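You operate a simulated robot arm through the tools that you are given. There is no shell and no other tool.

Carry out the task below with a simulated robot arm. There is one attempt and no reset: what you move stays moved.

Task
Heat the 110 C bearing and fit it on the bench stub.
Fine: heat to its print, home while hot, heat selector off after.

Only the result counts: the job must be done as asked and must still hold three seconds after the hand-in. Knocking over, shifting, dropping, spilling or breaking anything else fails it.

Robot
A 7-joint arm with a two-finger parallel gripper, fixed in place. Base frame: the origin is at the foot of the arm, x ahead of it, y to its left, z up; the work surface is at about z = 0.88. Readings come in m, rad, newtons and seconds.
With the tool pointing down near the work surface it reaches from about 0.26 to 0.64 m from the base axis. Its first joint turns from -2.897 to 2.897 rad. Payload 1.57 kg.
Tool frame: the origin (TCP) lies between the finger pads and is the grasp point; the fingertips stand 0.03 m ahead of it; z points along the fingers, y is the line along which they close. Largest opening 0.08 m; finger width 0.017, thickness 0.012; the body of the gripper, 0.04 by 0.082 m, starts 0.08 m behind the TCP.
Orientation is told as [roll, pitch, yaw] about the base's x, y, z axes, in that order, counted from this pose: with the fingers straight down and closing along the base's y, the tool's x points along the base's -x, its y along +y and its z along -z.

Tools
- The arm moves only by the tool move_arm. Its argument "steps" is a list of rows, each an object of numbers (a shift or turn left out is 0, a gripper value left out holds the last): "x", "y", "z": the shift along the tool's x, y, z in m; "rx", "ry", "rz": the turn, a rotation vector about the tool's x, y, z in rad; "fingers": the gripper command, from -1 (shut) to 1 (fully open), values between in proportion. In form: [{"x": .., "y": .., "z": .., "rx": .., "ry": .., "rz": .., "fingers": ..}, ...]. A call has 1 to 20 rows; each row is the pose to reach, as a shift and turn from the pose commanded when the call began, along the tool's axes at that moment. Each row takes 0.2 s and may step no farther than 0.05 m and 0.15 rad from the row before; otherwise, or with a gripper value out of range, the whole call is refused. A pose out of reach is approached as far as the arm can. The call stops where the force on the tool passes 40 N (or 10 N more than at its start, if that is more) or the arm is blocked; 0.2 s more then pass. Each finger travels about 0.072 m/s and halts on what it meets, pressing with about 43 N; the grip force reading is that of the motor and also rises with nothing between the fingers. The clock runs only during rows and for 0.2 s after the last one: add rows that repeat a pose to give the fingers time. It gives the time, the measured TCP pose, the force on the tool (base axes), the opening and the grip force at its end, in the units of the frame above (readings bear some noise), with the torque about the TCP (base axes, N m) and any sound that the robot's microphone picked up.
- Cameras (640 x 400 px; columns grow to the right, rows downward): "scene" is fixed at [0.2216, 0.6497, 1.654]; the picture's right is [-0.87, -0.50, 0.00], its down [-0.39, 0.68, -0.62] and it looks along [0.31, -0.53, -0.79] (base axes); focal length 260 px, centre (320, 200). "wrist" rides on the gripper at [0.072, -0.007, -0.122] in the tool frame; the picture's right is [0.09, 1.00, 0.00], its down [-0.84, 0.08, -0.54] and it looks along [-0.54, 0.05, 0.84] (tool axes); focal length 238 px, centre (320, 200). There is no depth. A picture from a camera that has moved, and an enlarged one, comes with that camera's place and axes in the base frame and with its lens.
- grab_frame(camera): a new picture of that camera. It takes no simulated time.
- move_column(by): slides the trunk up (or, below 0, down) by that many m; the arm rides with it, the base frame stays. It gives what a move gives, with no picture.
- inspect(camera, box): a new picture of the part [left, top, right, bottom] of that camera's present view, enlarged. It takes no simulated time.
- hand_in(): hands the job in; it is judged then, once.

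Nothing tells you positions but the pictures and the camera data. Unless the task says otherwise, let go and move clear before handing in.

The tools are called after "Request:" as name(argument=value, ...) on one line, values as JSON. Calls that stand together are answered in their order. move_arm: Moves the arm, as the interface text tells. Its arguments: {"type":"object","properties":{"steps":{"type":"array"}},"required":["steps"]} The other tools are called the same way: move_column (by) slides the trunk up or down; grab_frame (camera) takes a picture; inspect (camera, box) takes an enlarged picture of a part of a camera's view; hand_in () hands the job in.

At the start:

```text
clock: 0.0
tcp_pos: [0.4334, 0.2405, 1.317]
tool_rot: [-0.004, 0.002, -0.001]
force: [0.5, -0.6, 0.1]
wrist_torque: [0.0, -0.02, 0.03]
opening: 0.0801
grasp_force: 0.0
trunk travel left (down, up): [-0.675, 0.315]
```

scene: 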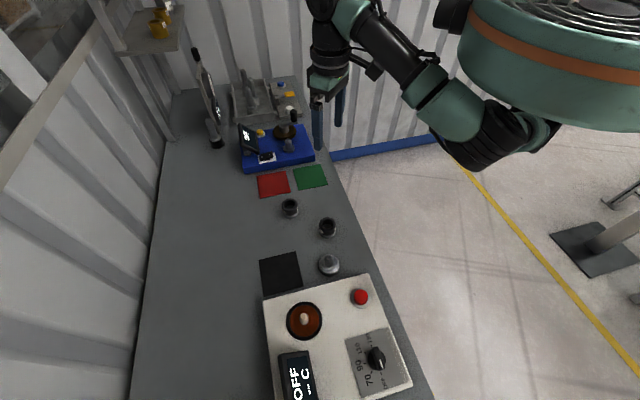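
wrist: 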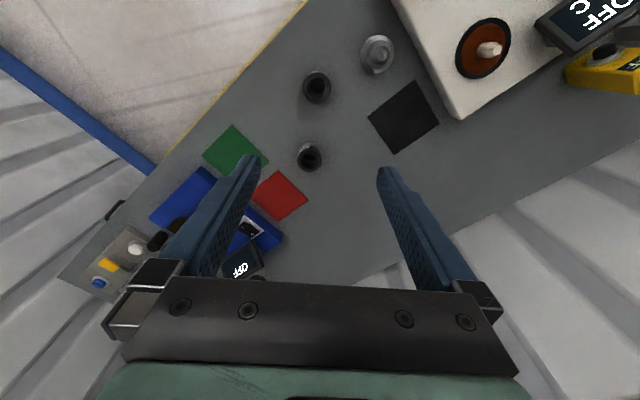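

I see a bench with an induction heater (white box with a brown/red disc, a red button, a dial and a display reading OFF), two dark bearings, a grey stub, a black pad, red and green pads and a blue device farther off. I'll enlarge the views before moving.

Request:
inspect(camera="scene", box=[240, 260, 440, 400])

Request:
inspect(camera="scene", box=[240, 160, 380, 290])

Request:
inspect(camera="scene", box=[180, 50, 340, 180])

Request:
inspect(camera="wrist", box=[270, 0, 470, 190])

Request:
inspect(camera="wrist", box=[440, 0, 640, 130])

```text
2.86 times, centred on (340, 330) of scene
camera zoom: at [0.2216, 0.6497, 1.654], right [-0.87, -0.5, 0.0], down [-0.39, 0.68, -0.62], along [0.31, -0.53, -0.79], focal length 742 px, centre (263, -171)
```

zoom: 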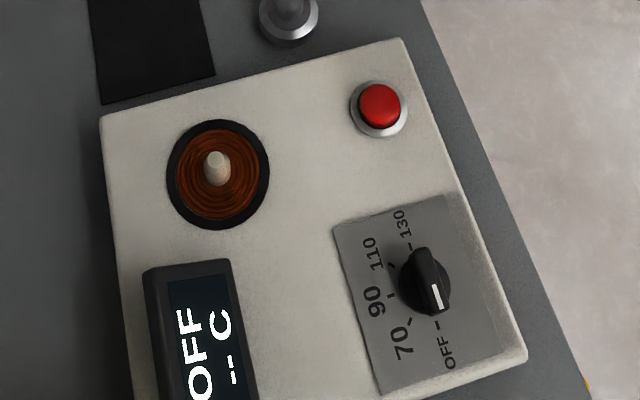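

```text
3.08 times, centred on (310, 225) of scene
camera zoom: at [0.2216, 0.6497, 1.654], right [-0.87, -0.5, 0.0], down [-0.39, 0.68, -0.62], along [0.31, -0.53, -0.79], focal length 800 px, centre (351, 123)
```

zoom: 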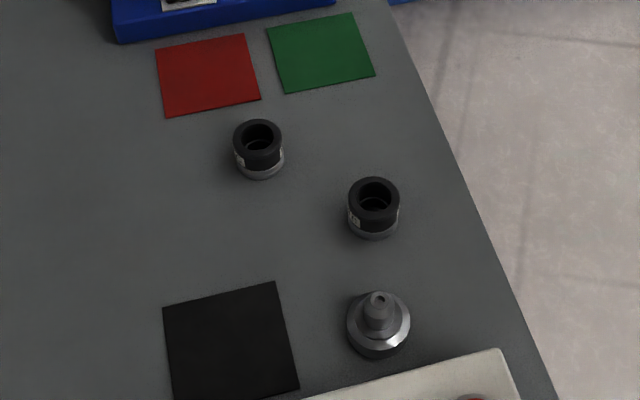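

```text
3.08 times, centred on (260, 115) of scene
camera zoom: at [0.2216, 0.6497, 1.654], right [-0.87, -0.5, 0.0], down [-0.39, 0.68, -0.62], along [0.31, -0.53, -0.79], focal length 800 px, centre (505, 462)
```

zoom: 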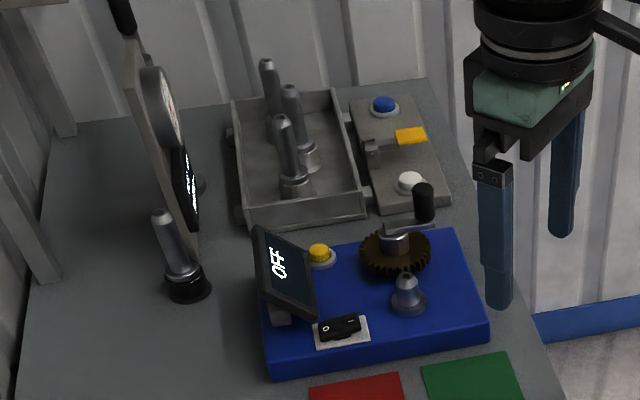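

```text
2.11 times, centred on (370, 95) of wrist
camera zoom: at [0.3628, 0.2335, 1.439], right [-0.09, 1.0, 0.0], down [0.84, 0.08, 0.54], along [0.54, 0.05, -0.84], focal length 502 px, centre (215, 421)
```

zoom: 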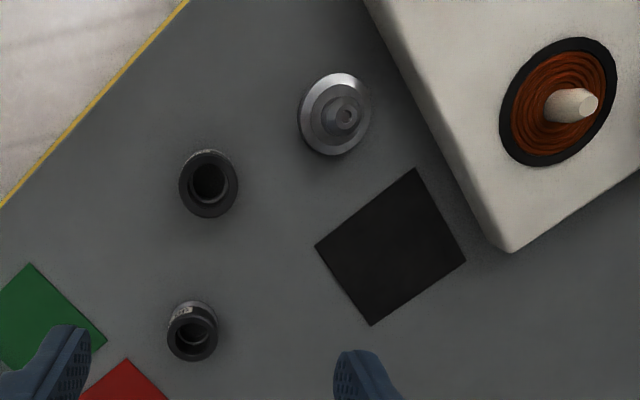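

```text
3.08 times, centred on (540, 65) of wrist
camera zoom: at [0.3628, 0.2335, 1.439], right [-0.09, 1.0, 0.0], down [0.84, 0.08, 0.54], along [0.54, 0.05, -0.84], focal length 733 px, centre (-357, 615)
```

zoom: 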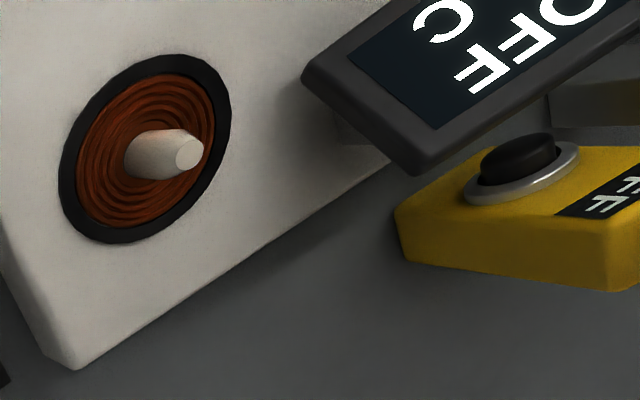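

The bearings look to be at about (0.587, 0.235) and (0.433, 0.238), the stub at about (0.365, 0.347) and the heater coil at about (0.343, 0.526). I still need to read the prints on the bearings, so I'll zoom in tighter.

Request:
inspect(camera="scene", box=[270, 190, 350, 240])

Request:
inspect(camera="scene", box=[340, 325, 420, 400])

Request:
inspect(camera="wrist", box=[280, 60, 360, 180])

Request:
inspect(camera="scene", box=[300, 240, 380, 310])

```text
8.00 times, centred on (310, 215) of scene
camera zoom: at [0.2216, 0.6497, 1.654], right [-0.87, -0.5, 0.0], down [-0.39, 0.68, -0.62], along [0.31, -0.53, -0.79], focal length 2079 px, centre (400, 80)
```

zoom: 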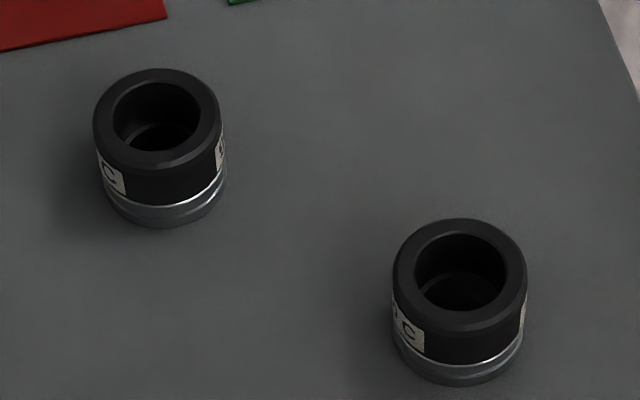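

```text
5.33 times, centred on (380, 362) of scene
camera zoom: at [0.2216, 0.6497, 1.654], right [-0.87, -0.5, 0.0], down [-0.39, 0.68, -0.62], along [0.31, -0.53, -0.79], focal length 1386 px, centre (0, -667)
```

zoom: 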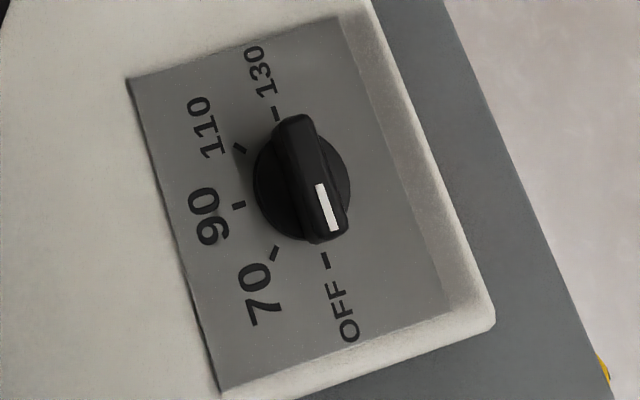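

```text
3.33 times, centred on (320, 120) of wrist
camera zoom: at [0.3628, 0.2335, 1.439], right [-0.09, 1.0, 0.0], down [0.84, 0.08, 0.54], along [0.54, 0.05, -0.84], focal length 794 px, centre (320, 467)
```

zoom: 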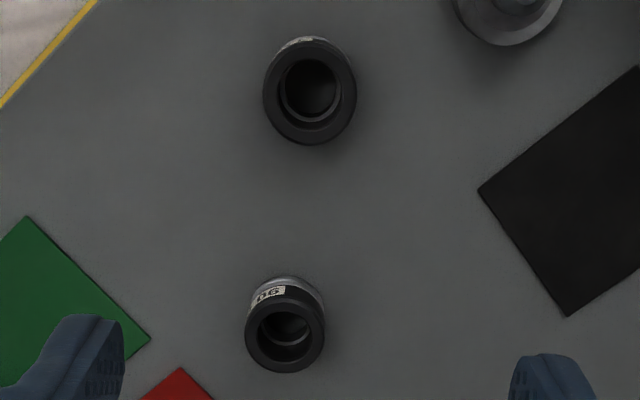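

```text
5.71 times, centred on (340, 275) of scene
camera zoom: at [0.2216, 0.6497, 1.654], right [-0.87, -0.5, 0.0], down [-0.39, 0.68, -0.62], along [0.31, -0.53, -0.79], focal length 1485 px, centre (206, -229)
```

zoom: 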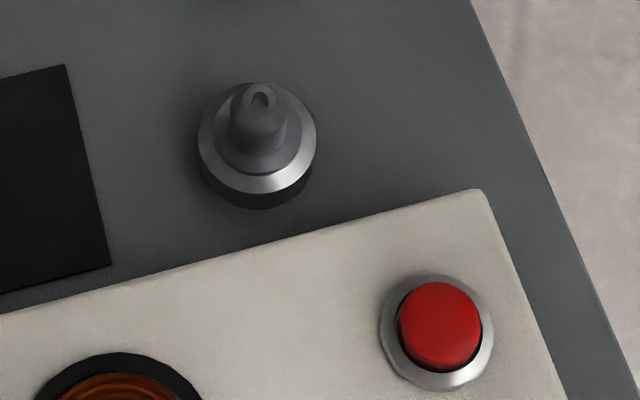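

The far bearing A looks to carry "90", but I want certain reads of both. I'll bring the wrist camera down for a closer oblique view of the near bearing B, keeping well clear of it.

Request:
move_arm(steps=[{"x": 0.01, "y": -0.001, "z": 0.045}, {"x": 0.02, "y": -0.002, "z": 0.09}, {"x": 0.03, "y": -0.004, "z": 0.135}, {"x": 0.04, "y": -0.005, "z": 0.18}, {"x": 0.05, "y": -0.007, "z": 0.22}, {"x": 0.063, "y": -0.008, "z": 0.26}, {"x": 0.063, "y": -0.008, "z": 0.26}])

Request:
grab_frame(camera="wrist")

```text
clock: 1.6
tcp_pos: [0.3685, 0.2336, 1.0566]
tool_rot: [-0.003, 0.003, -0.001]
force: [0.5, 0.1, -0.1]
wrist_torque: [0.03, 0.01, 0.0]
opening: 0.0799
grasp_force: 0.1
trunk travel left (down, up): [-0.675, 0.315]
```

```text
taken
camera wrist: at [0.2973, 0.227, 1.1783], right [-0.09, 1.0, 0.0], down [0.84, 0.08, 0.54], along [0.54, 0.05, -0.84], focal length 238 px, centre (320, 200)
```

wrist: 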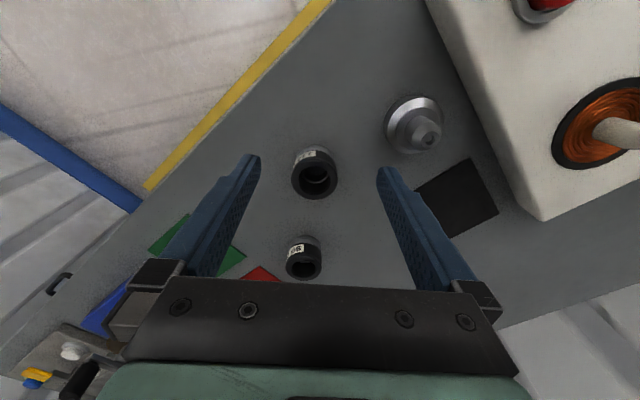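

Request:
inspect(camera="wrist", box=[280, 140, 350, 200])

Request:
inspect(camera="wrist", box=[270, 225, 340, 285])

Request:
inspect(camera="wrist", box=[370, 80, 470, 170])

Request:
inspect(camera="wrist", box=[500, 50, 640, 190])

```text
6.67 times, centred on (315, 170) of wrist
camera zoom: at [0.2973, 0.227, 1.1783], right [-0.09, 1.0, 0.0], down [0.84, 0.08, 0.54], along [0.54, 0.05, -0.84], focal length 1589 px, centre (353, 400)
```

zoom: 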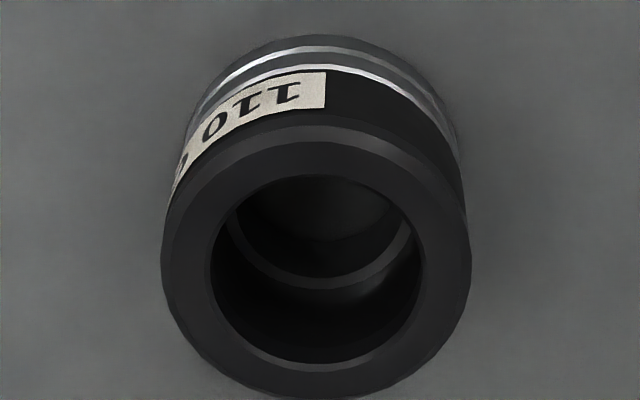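

```text
6.67 times, centred on (305, 255) of wrist
camera zoom: at [0.2973, 0.227, 1.1783], right [-0.09, 1.0, 0.0], down [0.84, 0.08, 0.54], along [0.54, 0.05, -0.84], focal length 1589 px, centre (420, -167)
```

zoom: 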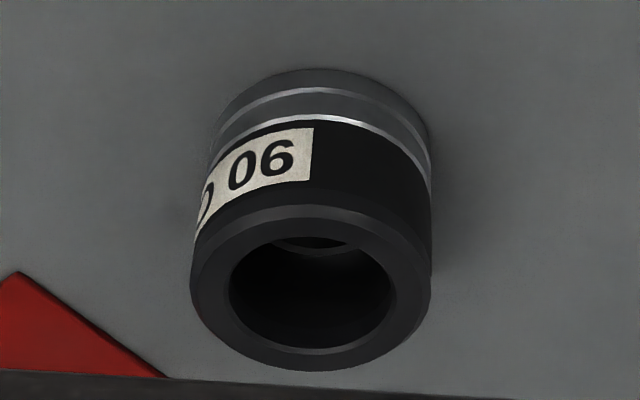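

```text
4.44 times, centred on (420, 125) of wrist
camera zoom: at [0.2973, 0.227, 1.1783], right [-0.09, 1.0, 0.0], down [0.84, 0.08, 0.54], along [0.54, 0.05, -0.84], focal length 1059 px, centre (-124, 533)
```

zoom: 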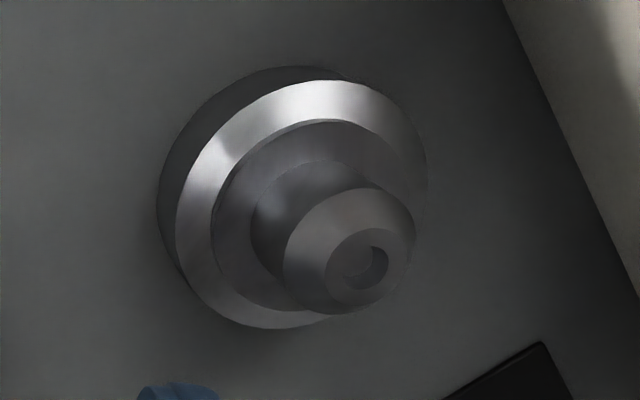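

```text
2.86 times, centred on (570, 120) of wrist
camera zoom: at [0.2973, 0.227, 1.1783], right [-0.09, 1.0, 0.0], down [0.84, 0.08, 0.54], along [0.54, 0.05, -0.84], focal length 681 px, centre (-394, 429)
```

zoom: 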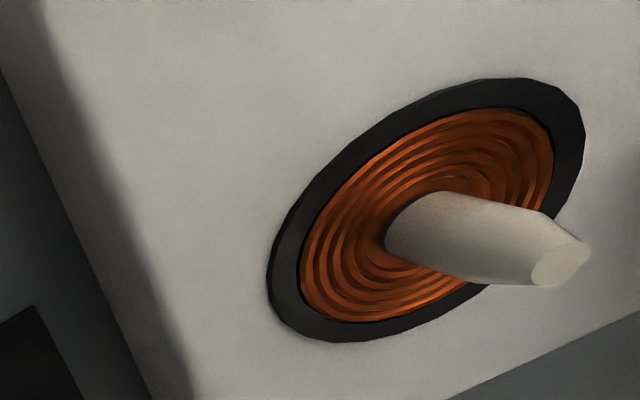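

Bearing B, near (0.430, 0.233) with its top at about z 0.925, is printed 110, and bearing A is 90. I'll move above B and check the alignment before going down.

Request:
move_arm(steps=[{"x": -0.03, "y": 0, "z": 0.02}, {"x": -0.061, "y": -0.0005, "z": 0.04}, {"x": -0.061, "y": -0.0005, "z": 0.06}, {"x": -0.061, "y": -0.0005, "z": 0.06}])

Request:
grab_frame(camera="wrist")

Request:
grab_frame(camera="scene")

```text
clock: 2.6
tcp_pos: [0.4304, 0.2312, 0.9971]
tool_rot: [-0.005, 0.002, -0.001]
force: [-0.2, -0.3, -0.3]
wrist_torque: [0.0, -0.02, 0.01]
opening: 0.0799
grasp_force: 0.0
trunk travel left (down, up): [-0.675, 0.315]
```

```text
taken
camera wrist: at [0.3594, 0.2255, 1.1187], right [-0.09, 1.0, 0.0], down [0.84, 0.08, 0.54], along [0.54, 0.05, -0.84], focal length 238 px, centre (320, 200)
```

wrist: 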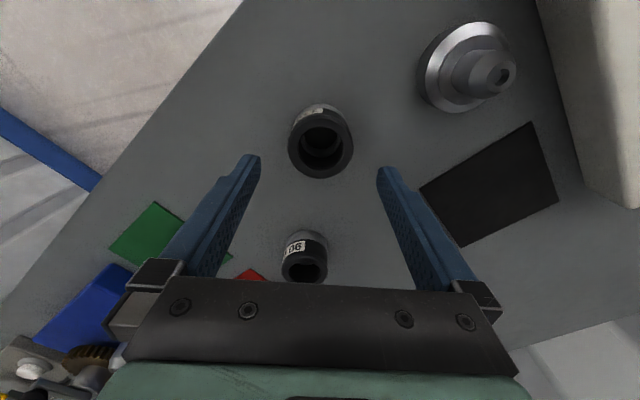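

```text
taken
```

scene: 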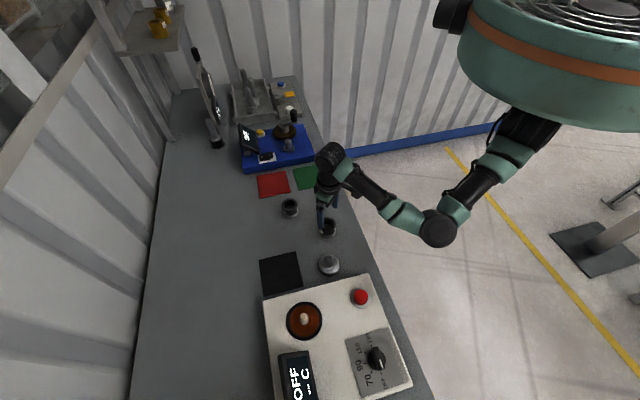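

Request:
inspect(camera="wrist", box=[270, 90, 370, 190])

Request:
inspect(camera="wrist", box=[400, 10, 540, 120])

```text
4.00 times, centred on (320, 140) of wrist
camera zoom: at [0.3594, 0.2255, 1.1187], right [-0.09, 1.0, 0.0], down [0.84, 0.08, 0.54], along [0.54, 0.05, -0.84], focal length 953 px, centre (320, 440)
```

zoom: 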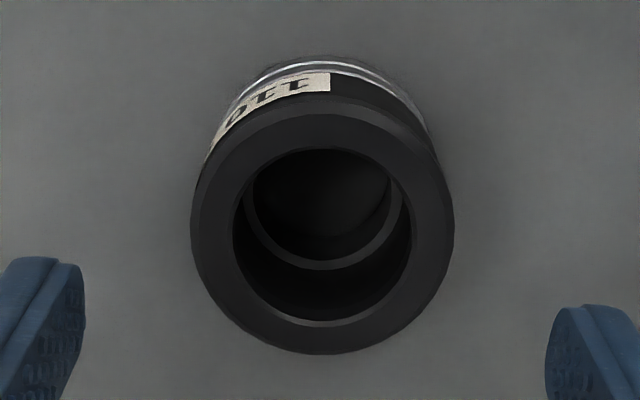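

```text
3.64 times, centred on (470, 65) of wrist
camera zoom: at [0.3594, 0.2255, 1.1187], right [-0.09, 1.0, 0.0], down [0.84, 0.08, 0.54], along [0.54, 0.05, -0.84], focal length 867 px, centre (-226, 691)
```

zoom: 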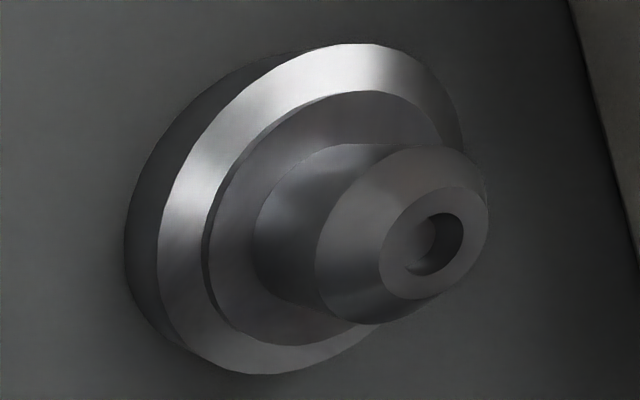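

Bearing B sits within about a millimetre of the tool axis. I'll go down until the fingertips straddle the sleeve (TCP about 0.921) and close the gripper.

Request:
move_arm(steps=[{"x": 0.0005, "z": 0.03, "fingers": 1}, {"x": 0.0005, "z": 0.06, "fingers": 1}, {"x": 0.0005, "z": 0.076, "fingers": 1}, {"x": 0.0005, "z": 0.076, "fingers": 1}])

Request:
inspect(camera="wrist", box=[220, 40, 420, 240])

```text
clock: 3.6
tcp_pos: [0.4304, 0.2299, 0.9206]
tool_rot: [-0.003, 0.005, 0.0]
force: [0.3, -0.2, -0.4]
wrist_torque: [-0.03, -0.01, 0.01]
opening: 0.08
grasp_force: 0.0
trunk travel left (down, up): [-0.675, 0.315]
```

```text
2.00 times, centred on (320, 140) of wrist
camera zoom: at [0.3596, 0.2245, 1.0423], right [-0.09, 1.0, 0.0], down [0.84, 0.08, 0.54], along [0.54, 0.05, -0.84], focal length 477 px, centre (320, 320)
```

zoom: 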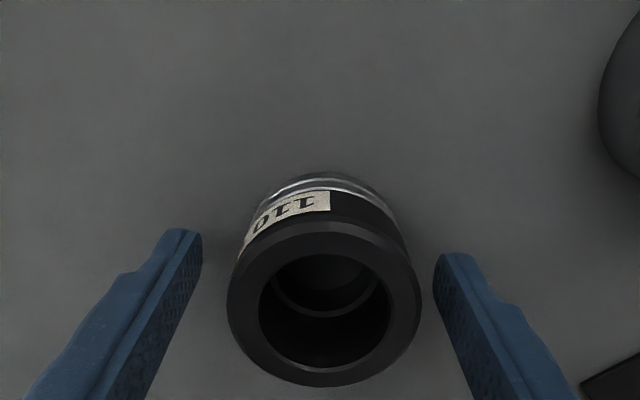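

The fingers straddle the bearing, so I'll close on it now.

Request:
move_arm(steps=[{"y": 0.0008, "fingers": 1}, {"y": 0.0008, "fingers": 0.3}, {"y": 0.0008, "fingers": -1}, {"y": 0.0008, "fingers": -1}, {"y": 0.0008, "fingers": -1}])

Request:
inspect(camera="wrist", box=[220, 40, 420, 240])

```text
clock: 4.8
tcp_pos: [0.4296, 0.2324, 0.92]
tool_rot: [-0.004, 0.004, 0.001]
force: [-0.2, 1.4, 0.5]
wrist_torque: [0.1, 0.04, 0.01]
opening: 0.0552
grasp_force: 43.1
trunk travel left (down, up): [-0.675, 0.315]
```

```text
2.00 times, centred on (320, 140) of wrist
camera zoom: at [0.3593, 0.2249, 1.0424], right [-0.09, 1.0, 0.0], down [0.84, 0.08, 0.54], along [0.54, 0.05, -0.84], focal length 477 px, centre (320, 320)
```

zoom: 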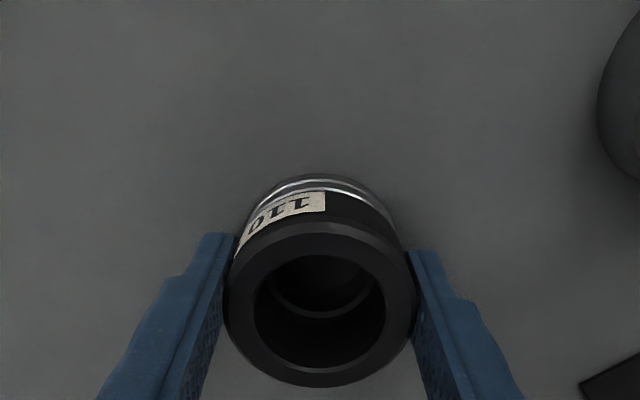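

The bearing is gripped at an opening of 0.055. I'll lift it straight up and then look toward the heater.

Request:
move_arm(steps=[{"z": -0.02, "fingers": -1}, {"z": -0.06, "fingers": -1}, {"z": -0.1, "fingers": -1}, {"z": -0.14, "fingers": -1}, {"z": -0.18, "fingers": -1}, {"z": -0.18, "fingers": -1}])

Request:
grab_frame(camera="wrist")

```text
clock: 6.2
tcp_pos: [0.4305, 0.2308, 1.1013]
tool_rot: [-0.004, 0.003, 0.001]
force: [0.6, 0.2, -3.8]
wrist_torque: [0.0, 0.03, 0.03]
opening: 0.055
grasp_force: 43.7
trunk travel left (down, up): [-0.675, 0.315]
```

```text
taken
camera wrist: at [0.3602, 0.2248, 1.223], right [-0.09, 1.0, 0.0], down [0.84, 0.08, 0.54], along [0.54, 0.05, -0.84], focal length 238 px, centre (320, 200)
```

wrist: 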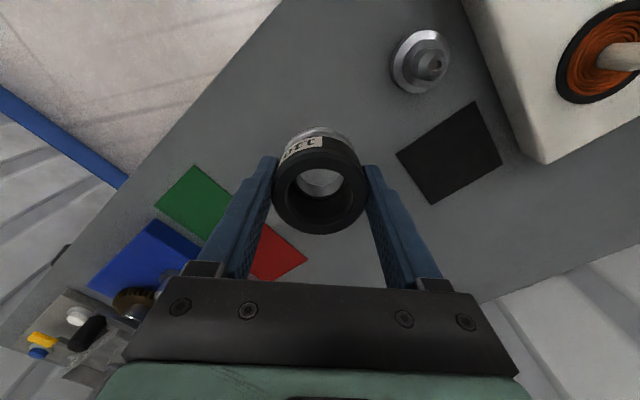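

The bearing lifted cleanly. I'll carry it high toward the coil, stopping short to measure where the peg is.

Request:
move_arm(steps=[{"x": 0.015, "y": 0.035}, {"x": 0.03, "y": 0.07}, {"x": 0.045, "y": 0.105}, {"x": 0.06, "y": 0.14}, {"x": 0.075, "y": 0.175}, {"x": 0.0875, "y": 0.21}, {"x": 0.0875, "y": 0.21}])

Request:
grab_frame(camera="wrist")

Request:
grab_frame(camera="scene")

```text
clock: 7.8
tcp_pos: [0.3437, 0.4407, 1.1008]
tool_rot: [-0.002, 0.003, 0.001]
force: [0.4, 0.4, -2.4]
wrist_torque: [0.0, 0.03, -0.02]
opening: 0.0555
grasp_force: 43.3
trunk travel left (down, up): [-0.675, 0.315]
```

```text
taken
camera wrist: at [0.2728, 0.434, 1.2224], right [-0.09, 1.0, 0.0], down [0.84, 0.08, 0.54], along [0.54, 0.05, -0.84], focal length 238 px, centre (320, 200)
```

wrist: 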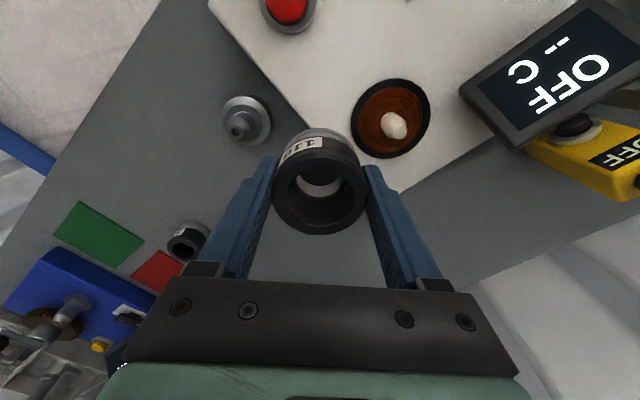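

```text
taken
```

scene: 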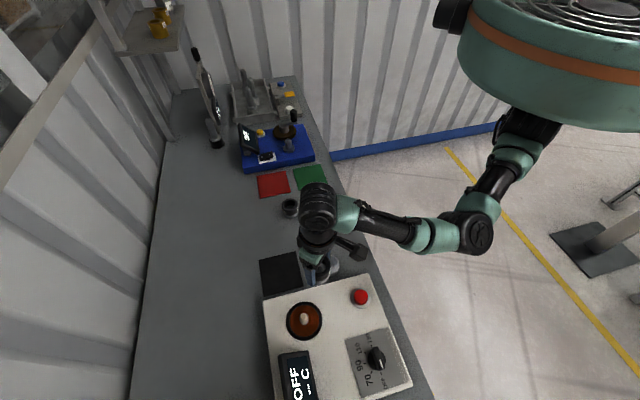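

Request:
inspect(camera="wrist", box=[340, 70, 440, 170])

Request:
inspect(camera="wrist", box=[210, 80, 290, 160])

Request:
inspect(camera="scene", box=[270, 280, 340, 350])

Request:
inspect(camera="wrist", box=[450, 0, 640, 200])

```text
4.00 times, centred on (390, 120) of wrist
camera zoom: at [0.2728, 0.434, 1.2224], right [-0.09, 1.0, 0.0], down [0.84, 0.08, 0.54], along [0.54, 0.05, -0.84], focal length 953 px, centre (40, 520)
```

zoom: 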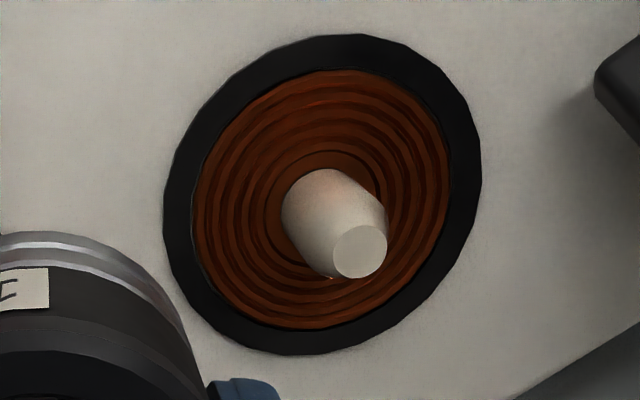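

```text
5.00 times, centred on (250, 120) of wrist
camera zoom: at [0.2728, 0.434, 1.2224], right [-0.09, 1.0, 0.0], down [0.84, 0.08, 0.54], along [0.54, 0.05, -0.84], focal length 1192 px, centre (670, 600)
```

zoom: 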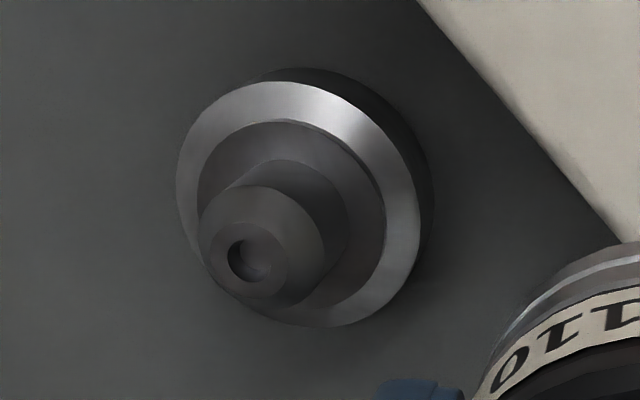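

```text
5.71 times, centred on (305, 315) of scene
camera zoom: at [0.2216, 0.6497, 1.654], right [-0.87, -0.5, 0.0], down [-0.39, 0.68, -0.62], along [0.31, -0.53, -0.79], focal length 1485 px, centre (406, -457)
```

zoom: 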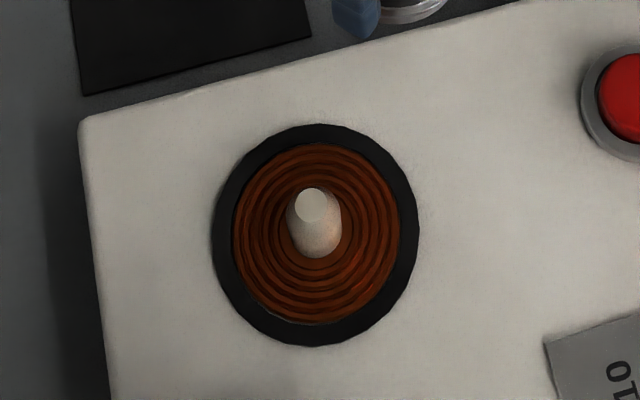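

```text
2.00 times, centred on (545, 100) of wrist
camera zoom: at [0.2728, 0.434, 1.2224], right [-0.09, 1.0, 0.0], down [0.84, 0.08, 0.54], along [0.54, 0.05, -0.84], focal length 477 px, centre (-130, 400)
```

zoom: 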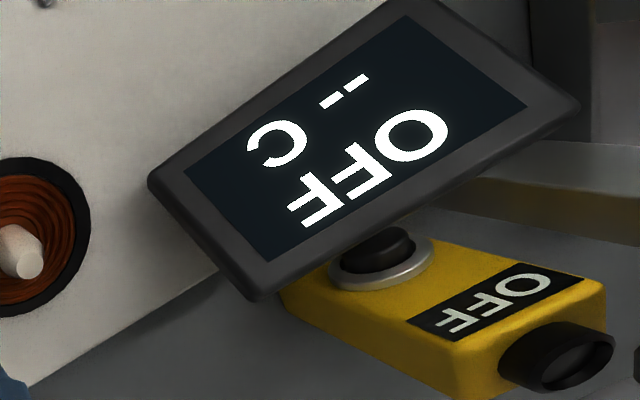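

The peg looks to be at about (0.337, 0.524) with its top near z 0.975. I'll go lower and closer, still to one side, to refine that.

Request:
move_arm(steps=[{"x": 0.003, "y": 0.01, "z": 0.03}, {"x": 0.006, "y": 0.02, "z": 0.055}, {"x": 0.006, "y": 0.02, "z": 0.055}])

Request:
inspect(camera="wrist", box=[260, 40, 480, 220])

```text
clock: 8.6
tcp_pos: [0.337, 0.4615, 1.0447]
tool_rot: [-0.003, 0.003, 0.001]
force: [-0.7, -0.5, -1.2]
wrist_torque: [0.02, 0.0, 0.02]
opening: 0.0554
grasp_force: 43.6
trunk travel left (down, up): [-0.675, 0.315]
```

```text
2.22 times, centred on (370, 130) of wrist
camera zoom: at [0.2664, 0.4553, 1.1665], right [-0.09, 1.0, 0.0], down [0.84, 0.08, 0.54], along [0.54, 0.05, -0.84], focal length 530 px, centre (209, 356)
```

zoom: 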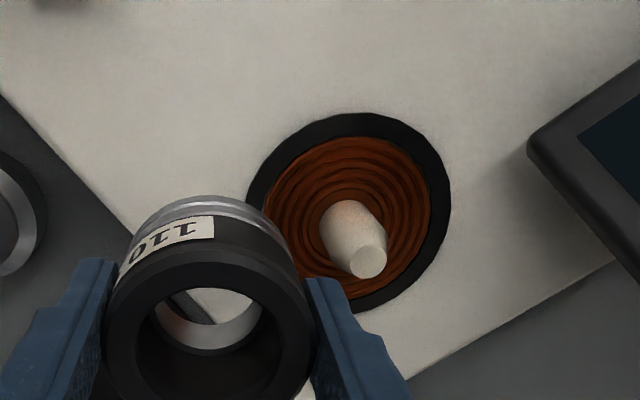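

I put the peg at about (0.337, 0.524). I'll check how the held bearing sits relative to the tool axis, to cancel any offset.

Request:
inspect(camera="wrist", box=[260, 120, 380, 240])

Request:
inspect(camera="scene", box=[260, 220, 360, 320])

```text
3.33 times, centred on (320, 180) of wrist
camera zoom: at [0.2664, 0.4553, 1.1665], right [-0.09, 1.0, 0.0], down [0.84, 0.08, 0.54], along [0.54, 0.05, -0.84], focal length 794 px, centre (320, 267)
```

zoom: 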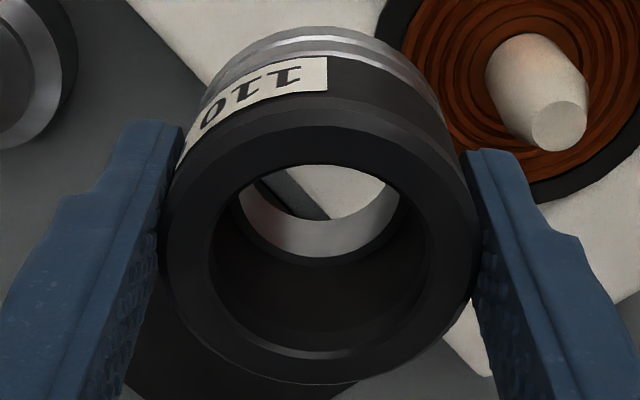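

```text
4.00 times, centred on (310, 270) of scene
camera zoom: at [0.2216, 0.6497, 1.654], right [-0.87, -0.5, 0.0], down [-0.39, 0.68, -0.62], along [0.31, -0.53, -0.79], focal length 1040 px, centre (360, -80)
```

zoom: 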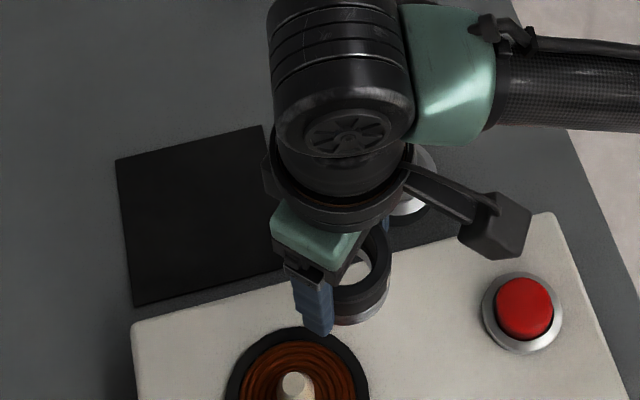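

The bore is centred on the tool within about 1.5 mm. I'll move over the peg, still above its top, and check the alignment through the bore.

Request:
move_arm(steps=[{"x": 0.001, "y": 0.025}, {"x": 0.0025, "y": 0.05}, {"x": 0.0025, "y": 0.0617}, {"x": 0.0025, "y": 0.0617}, {"x": 0.0025, "y": 0.0617}])

Request:
inspect(camera="wrist", box=[240, 100, 400, 240])

Request:
inspect(camera="scene", box=[260, 270, 360, 350])

```text
clock: 9.8
tcp_pos: [0.3346, 0.523, 1.0452]
tool_rot: [-0.003, 0.002, -0.001]
force: [-0.2, 0.3, -2.4]
wrist_torque: [0.02, 0.03, 0.0]
opening: 0.0548
grasp_force: 43.4
trunk travel left (down, up): [-0.675, 0.315]
```

```text
2.86 times, centred on (320, 170) of wrist
camera zoom: at [0.2641, 0.517, 1.1669], right [-0.09, 1.0, 0.0], down [0.84, 0.08, 0.54], along [0.54, 0.05, -0.84], focal length 681 px, centre (320, 286)
```

zoom: 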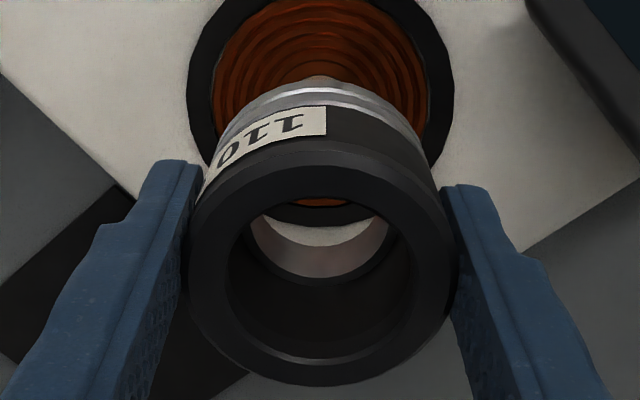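

```text
5.00 times, centred on (310, 310) of scene
camera zoom: at [0.2216, 0.6497, 1.654], right [-0.87, -0.5, 0.0], down [-0.39, 0.68, -0.62], along [0.31, -0.53, -0.79], focal length 1299 px, centre (370, -350)
```

zoom: 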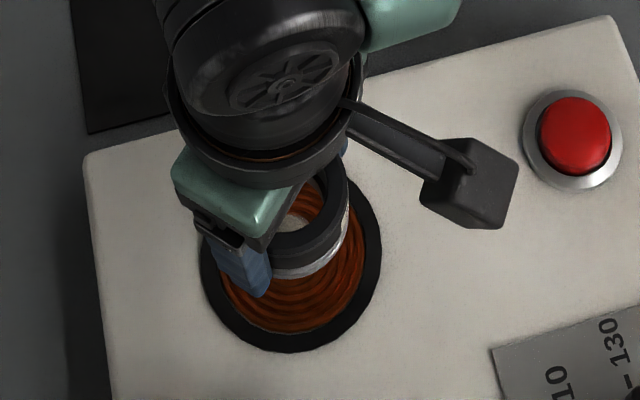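

Request:
inspect(camera="wrist", box=[240, 60, 400, 180])

Request:
inspect(camera="scene", box=[285, 295, 345, 345])

```text
3.33 times, centred on (320, 120) of wrist
camera zoom: at [0.2641, 0.517, 1.1669], right [-0.09, 1.0, 0.0], down [0.84, 0.08, 0.54], along [0.54, 0.05, -0.84], focal length 794 px, centre (320, 467)
```

zoom: 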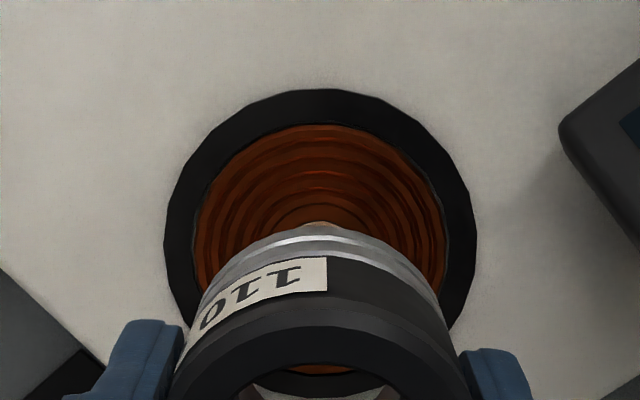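

```text
8.00 times, centred on (315, 320) of scene
camera zoom: at [0.2216, 0.6497, 1.654], right [-0.87, -0.5, 0.0], down [-0.39, 0.68, -0.62], along [0.31, -0.53, -0.79], focal length 2079 px, centre (360, -760)
```

zoom: 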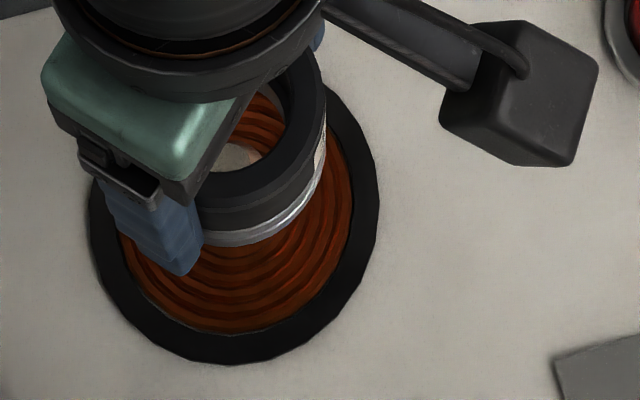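

The coil edges put the peg at about (0.3395, 0.5235), so I need a correction of about 1.5 mm in x. I'll descend over the peg slowly, watching the forces.

Request:
move_arm(steps=[{"x": -0.0017, "y": -0.0005, "z": 0.0}, {"x": -0.0017, "y": -0.0005, "z": 0.02}, {"x": -0.0017, "y": -0.0005, "z": 0.035}, {"x": -0.0017, "y": -0.0005, "z": 0.045}, {"x": -0.0017, "y": -0.0005, "z": 0.055}, {"x": -0.0017, "y": -0.0005, "z": 0.062}, {"x": -0.0017, "y": -0.0005, "z": 0.062}])

Request:
inspect(camera="wrist", box=[240, 60, 400, 240])

Request:
inspect(camera="scene", box=[260, 270, 360, 350])

```text
clock: 11.4
tcp_pos: [0.3363, 0.5232, 0.9845]
tool_rot: [-0.003, 0.003, -0.001]
force: [-0.2, -0.8, -1.6]
wrist_torque: [-0.01, -0.01, 0.02]
opening: 0.0551
grasp_force: 42.9
trunk travel left (down, up): [-0.675, 0.315]
```

```text
2.22 times, centred on (320, 150) of wrist
camera zoom: at [0.2655, 0.5164, 1.105], right [-0.09, 1.0, 0.0], down [0.84, 0.08, 0.54], along [0.54, 0.05, -0.84], focal length 530 px, centre (320, 311)
```

zoom: 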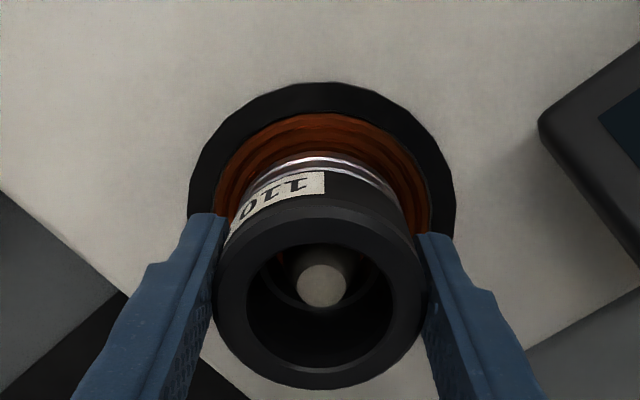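

```text
5.00 times, centred on (310, 310) of scene
camera zoom: at [0.2216, 0.6497, 1.654], right [-0.87, -0.5, 0.0], down [-0.39, 0.68, -0.62], along [0.31, -0.53, -0.79], focal length 1299 px, centre (370, -350)
```

zoom: 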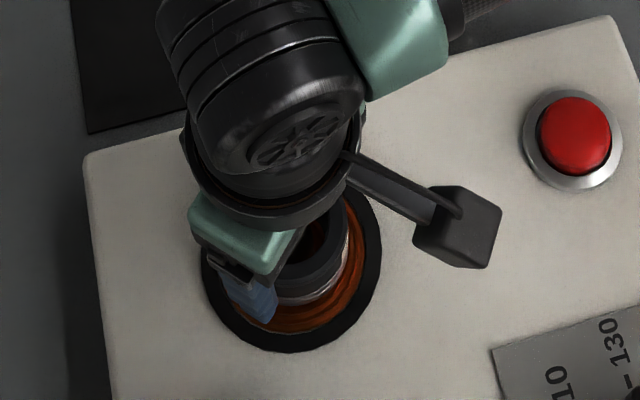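

The peg has entered the bore with no side force. I'll lower the last bit in small steps until the bearing contacts the coil.

Request:
move_arm(steps=[{"z": 0.005}, {"z": 0.009}, {"z": 0.011}, {"z": 0.0125}, {"z": 0.0125}])

Request:
inspect(camera="wrist", box=[240, 60, 400, 240])

```text
clock: 12.6
tcp_pos: [0.3356, 0.5233, 0.9734]
tool_rot: [0.002, 0.002, 0.001]
force: [-2.2, -0.6, 16.5]
wrist_torque: [-0.17, 0.56, -0.08]
opening: 0.0554
grasp_force: 42.9
trunk travel left (down, up): [-0.675, 0.315]
```

```text
2.22 times, centred on (320, 150) of wrist
camera zoom: at [0.2645, 0.5157, 1.0958], right [-0.09, 1.0, 0.0], down [0.84, 0.08, 0.54], along [0.54, 0.05, -0.84], focal length 530 px, centre (320, 311)
```

zoom: 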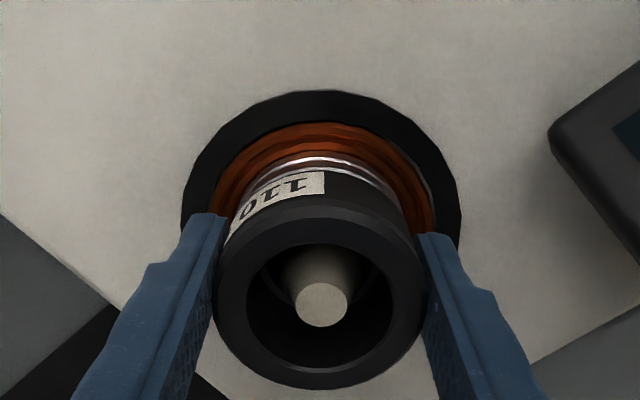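

The bearing is seated on the coil at about z 0.933 with light contact. I'll relieve the preload, open the fingers and lift clear.

Request:
move_arm(steps=[{"z": -0.0015, "fingers": -1}, {"z": -0.0015, "fingers": 0.4}, {"z": -0.0015, "fingers": 1}, {"z": -0.0015, "fingers": 1}, {"z": -0.0015, "fingers": 1}])

Request:
inspect(camera="wrist", box=[220, 60, 420, 240])

Request:
inspect(camera="scene", box=[260, 270, 420, 400])

```text
clock: 13.8
tcp_pos: [0.3357, 0.5214, 0.9712]
tool_rot: [-0.005, 0.004, 0.002]
force: [0.1, -0.6, 0.7]
wrist_torque: [-0.01, -0.02, -0.01]
opening: 0.0802
grasp_force: 0.2
trunk travel left (down, up): [-0.675, 0.315]
```

```text
2.22 times, centred on (320, 150) of wrist
camera zoom: at [0.2648, 0.5159, 1.0941], right [-0.09, 1.0, 0.0], down [0.84, 0.08, 0.54], along [0.54, 0.05, -0.84], focal length 530 px, centre (320, 311)
```

zoom: 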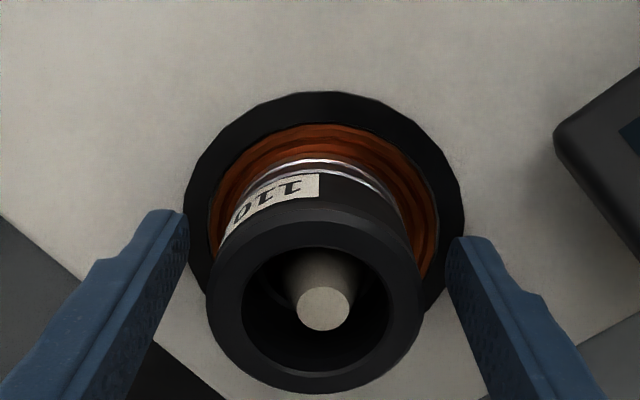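

```text
3.08 times, centred on (340, 335) of scene
camera zoom: at [0.2216, 0.6497, 1.654], right [-0.87, -0.5, 0.0], down [-0.39, 0.68, -0.62], along [0.31, -0.53, -0.79], focal length 800 px, centre (258, -215)
```

zoom: 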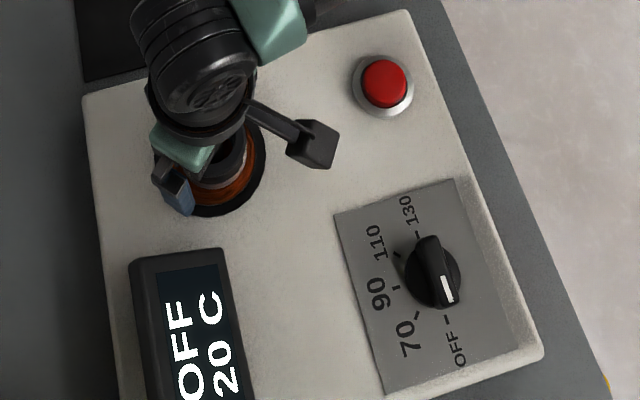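

The display now reads "OFF / 20 C", so the heater recognises the bearing. I'll rise clear and move to where the wrist camera can see the selector knob well.

Request:
move_arm(steps=[{"z": -0.02, "fingers": 1}, {"z": -0.05, "fingers": 1}, {"z": -0.09, "fingers": 1}, {"z": -0.13, "fingers": 1}, {"x": 0.04, "y": -0.01, "z": -0.13}, {"x": 0.08, "y": -0.03, "z": -0.13}, {"x": 0.12, "y": -0.05, "z": -0.12}, {"x": 0.14, "y": -0.06, "z": -0.12}, {"x": 0.14, "y": -0.06, "z": -0.12}])

Request:
grab_frame(camera="wrist")

Request:
grab_frame(camera="scene")

```text
clock: 15.8
tcp_pos: [0.1934, 0.461, 1.0938]
tool_rot: [-0.006, 0.004, 0.0]
force: [-0.4, -0.6, 0.1]
wrist_torque: [-0.04, -0.02, -0.01]
opening: 0.0799
grasp_force: 0.1
trunk travel left (down, up): [-0.675, 0.315]
```

```text
taken
camera wrist: at [0.1235, 0.4542, 1.215], right [-0.09, 1.0, 0.0], down [0.84, 0.08, 0.54], along [0.54, 0.05, -0.84], focal length 238 px, centre (320, 200)
```

wrist: 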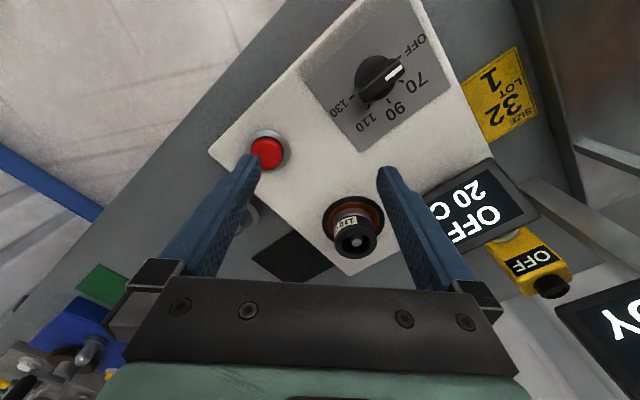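

```text
taken
```

scene: 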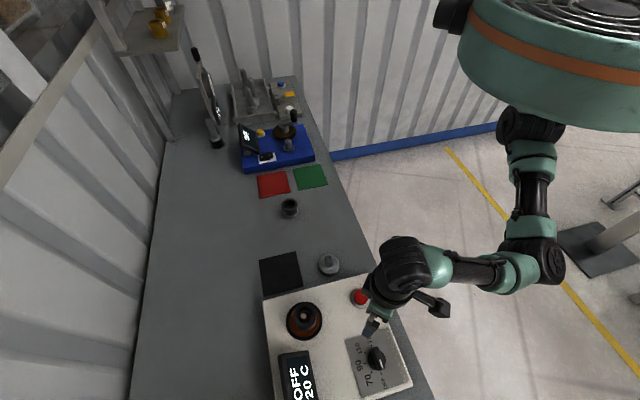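

Request:
inspect(camera="wrist", box=[300, 0, 460, 160])

Request:
inspect(camera="wrist", box=[440, 30, 640, 190])

Request:
inspect(camera="wrist", box=[400, 160, 640, 400])

Request:
inspect(camera="wrist", box=[220, 110, 320, 200])

```text
2.50 times, centred on (380, 80) of wrist
camera zoom: at [0.1235, 0.4542, 1.215], right [-0.09, 1.0, 0.0], down [0.84, 0.08, 0.54], along [0.54, 0.05, -0.84], focal length 596 px, centre (170, 500)
```

zoom: 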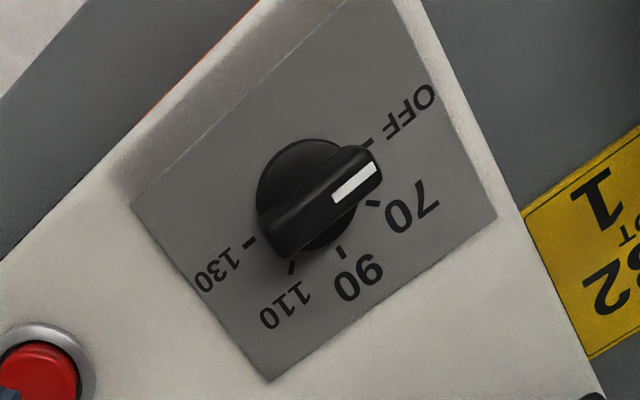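

```text
2.50 times, centred on (540, 110) of wrist
camera zoom: at [0.1235, 0.4542, 1.215], right [-0.09, 1.0, 0.0], down [0.84, 0.08, 0.54], along [0.54, 0.05, -0.84], focal length 596 px, centre (-230, 425)
```

zoom: 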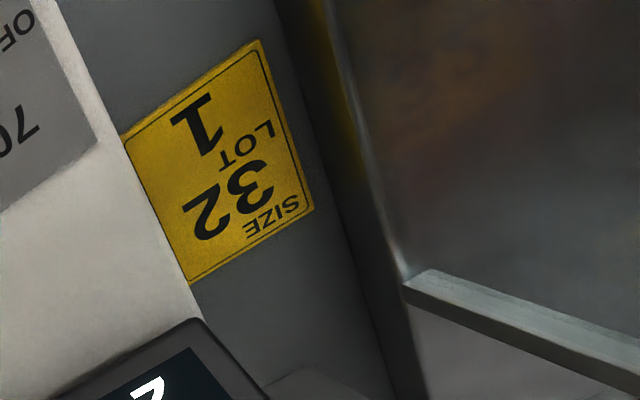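

```text
1.67 times, centred on (520, 280) of wrist
camera zoom: at [0.1235, 0.4542, 1.215], right [-0.09, 1.0, 0.0], down [0.84, 0.08, 0.54], along [0.54, 0.05, -0.84], focal length 397 px, centre (-13, 67)
```

zoom: 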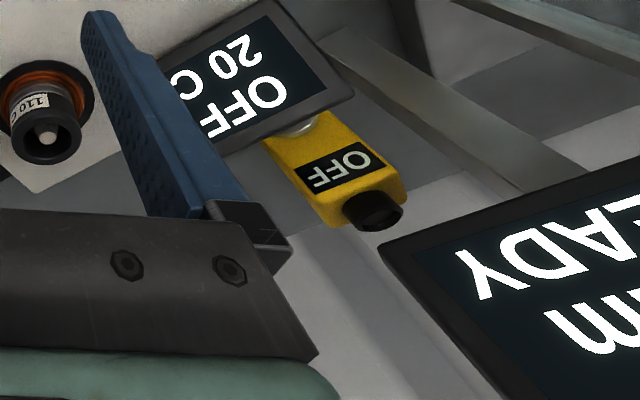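

```text
4.44 times, centred on (270, 155) of wrist
camera zoom: at [0.1235, 0.4542, 1.215], right [-0.09, 1.0, 0.0], down [0.84, 0.08, 0.54], along [0.54, 0.05, -0.84], focal length 1059 px, centre (542, 400)
```

zoom: 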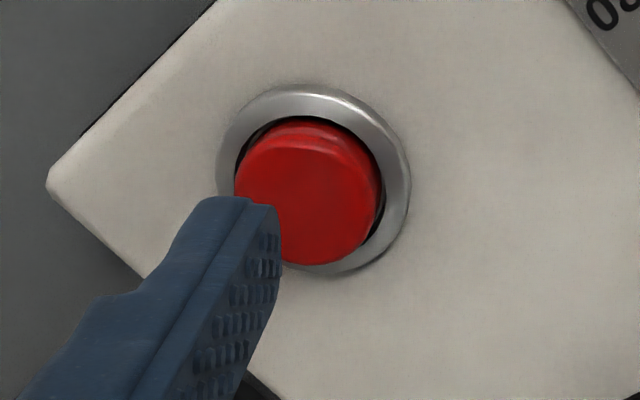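

The dial ticks put the knob axis at about (0.1444, 0.514), with the blade top near z 0.962. OFF points at 135° and 110 at 0°, so the turn is 135° clockwise seen from above. I'll move over the knob and pre-rotate the gripper by +135°, so the turn ends at yaw 0.

Request:
move_arm(steps=[{"x": 0.003, "y": 0.003, "rz": -0.1386}, {"x": 0.006, "y": 0.006, "rz": -0.2772}, {"x": 0.009, "y": 0.009, "rz": -0.4158}, {"x": 0.012, "y": 0.012, "rz": -0.5544}, {"x": 0.015, "y": 0.015, "rz": -0.693}, {"x": 0.018, "y": 0.018, "rz": -0.8316}, {"x": 0.021, "y": 0.021, "rz": -0.9702}, {"x": 0.024, "y": 0.024, "rz": -1.1088}, {"x": 0.027, "y": 0.027, "rz": -1.2474}, {"x": 0.03, "y": 0.03, "rz": -1.386}, {"x": 0.033, "y": 0.034, "rz": -1.5246}, {"x": 0.036, "y": 0.038, "rz": -1.6632}, {"x": 0.039, "y": 0.042, "rz": -1.8018}, {"x": 0.042, "y": 0.045, "rz": -1.9404}, {"x": 0.045, "y": 0.048, "rz": -2.079}, {"x": 0.048, "y": 0.051, "rz": -2.2176}, {"x": 0.0506, "y": 0.053, "rz": -2.3562}, {"x": 0.0506, "y": 0.053, "z": 0.02, "rz": -2.3562}, {"x": 0.0506, "y": 0.053, "z": 0.034, "rz": -2.3562}, {"x": 0.0506, "y": 0.053, "z": 0.034, "rz": -2.3562}])

Request:
grab_frame(camera="wrist")

Request:
grab_frame(camera="scene")

```text
clock: 20.0
tcp_pos: [0.1446, 0.5161, 1.0583]
tool_rot: [0.005, -0.001, 2.356]
force: [-0.1, 0.2, 0.1]
wrist_torque: [0.03, -0.01, 0.0]
opening: 0.08
grasp_force: 0.1
trunk travel left (down, up): [-0.675, 0.315]
```

```text
taken
camera wrist: at [0.2013, 0.4705, 1.1805], right [-0.64, -0.77, 0.01], down [-0.65, 0.54, 0.54], along [-0.42, 0.34, -0.84], focal length 238 px, centre (320, 200)
```

wrist: 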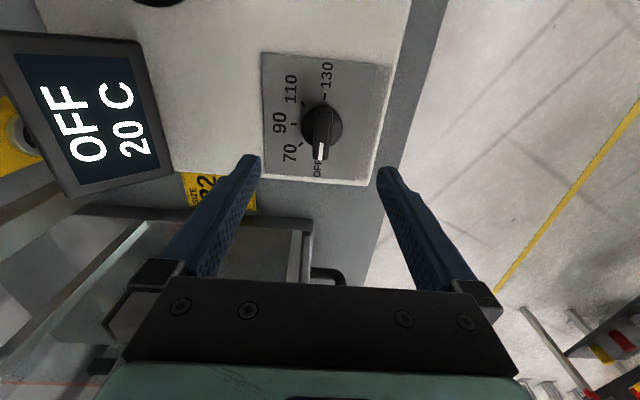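

```text
taken
```

scene: 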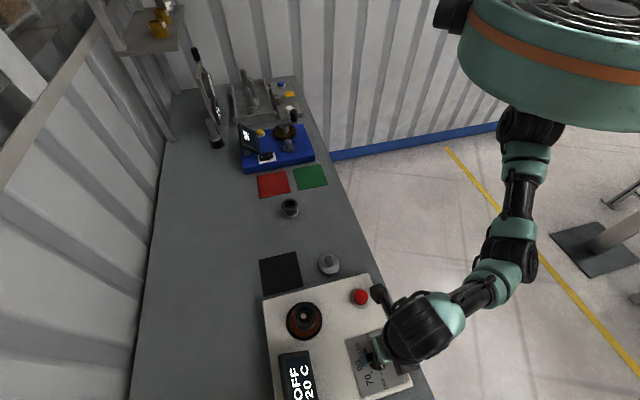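

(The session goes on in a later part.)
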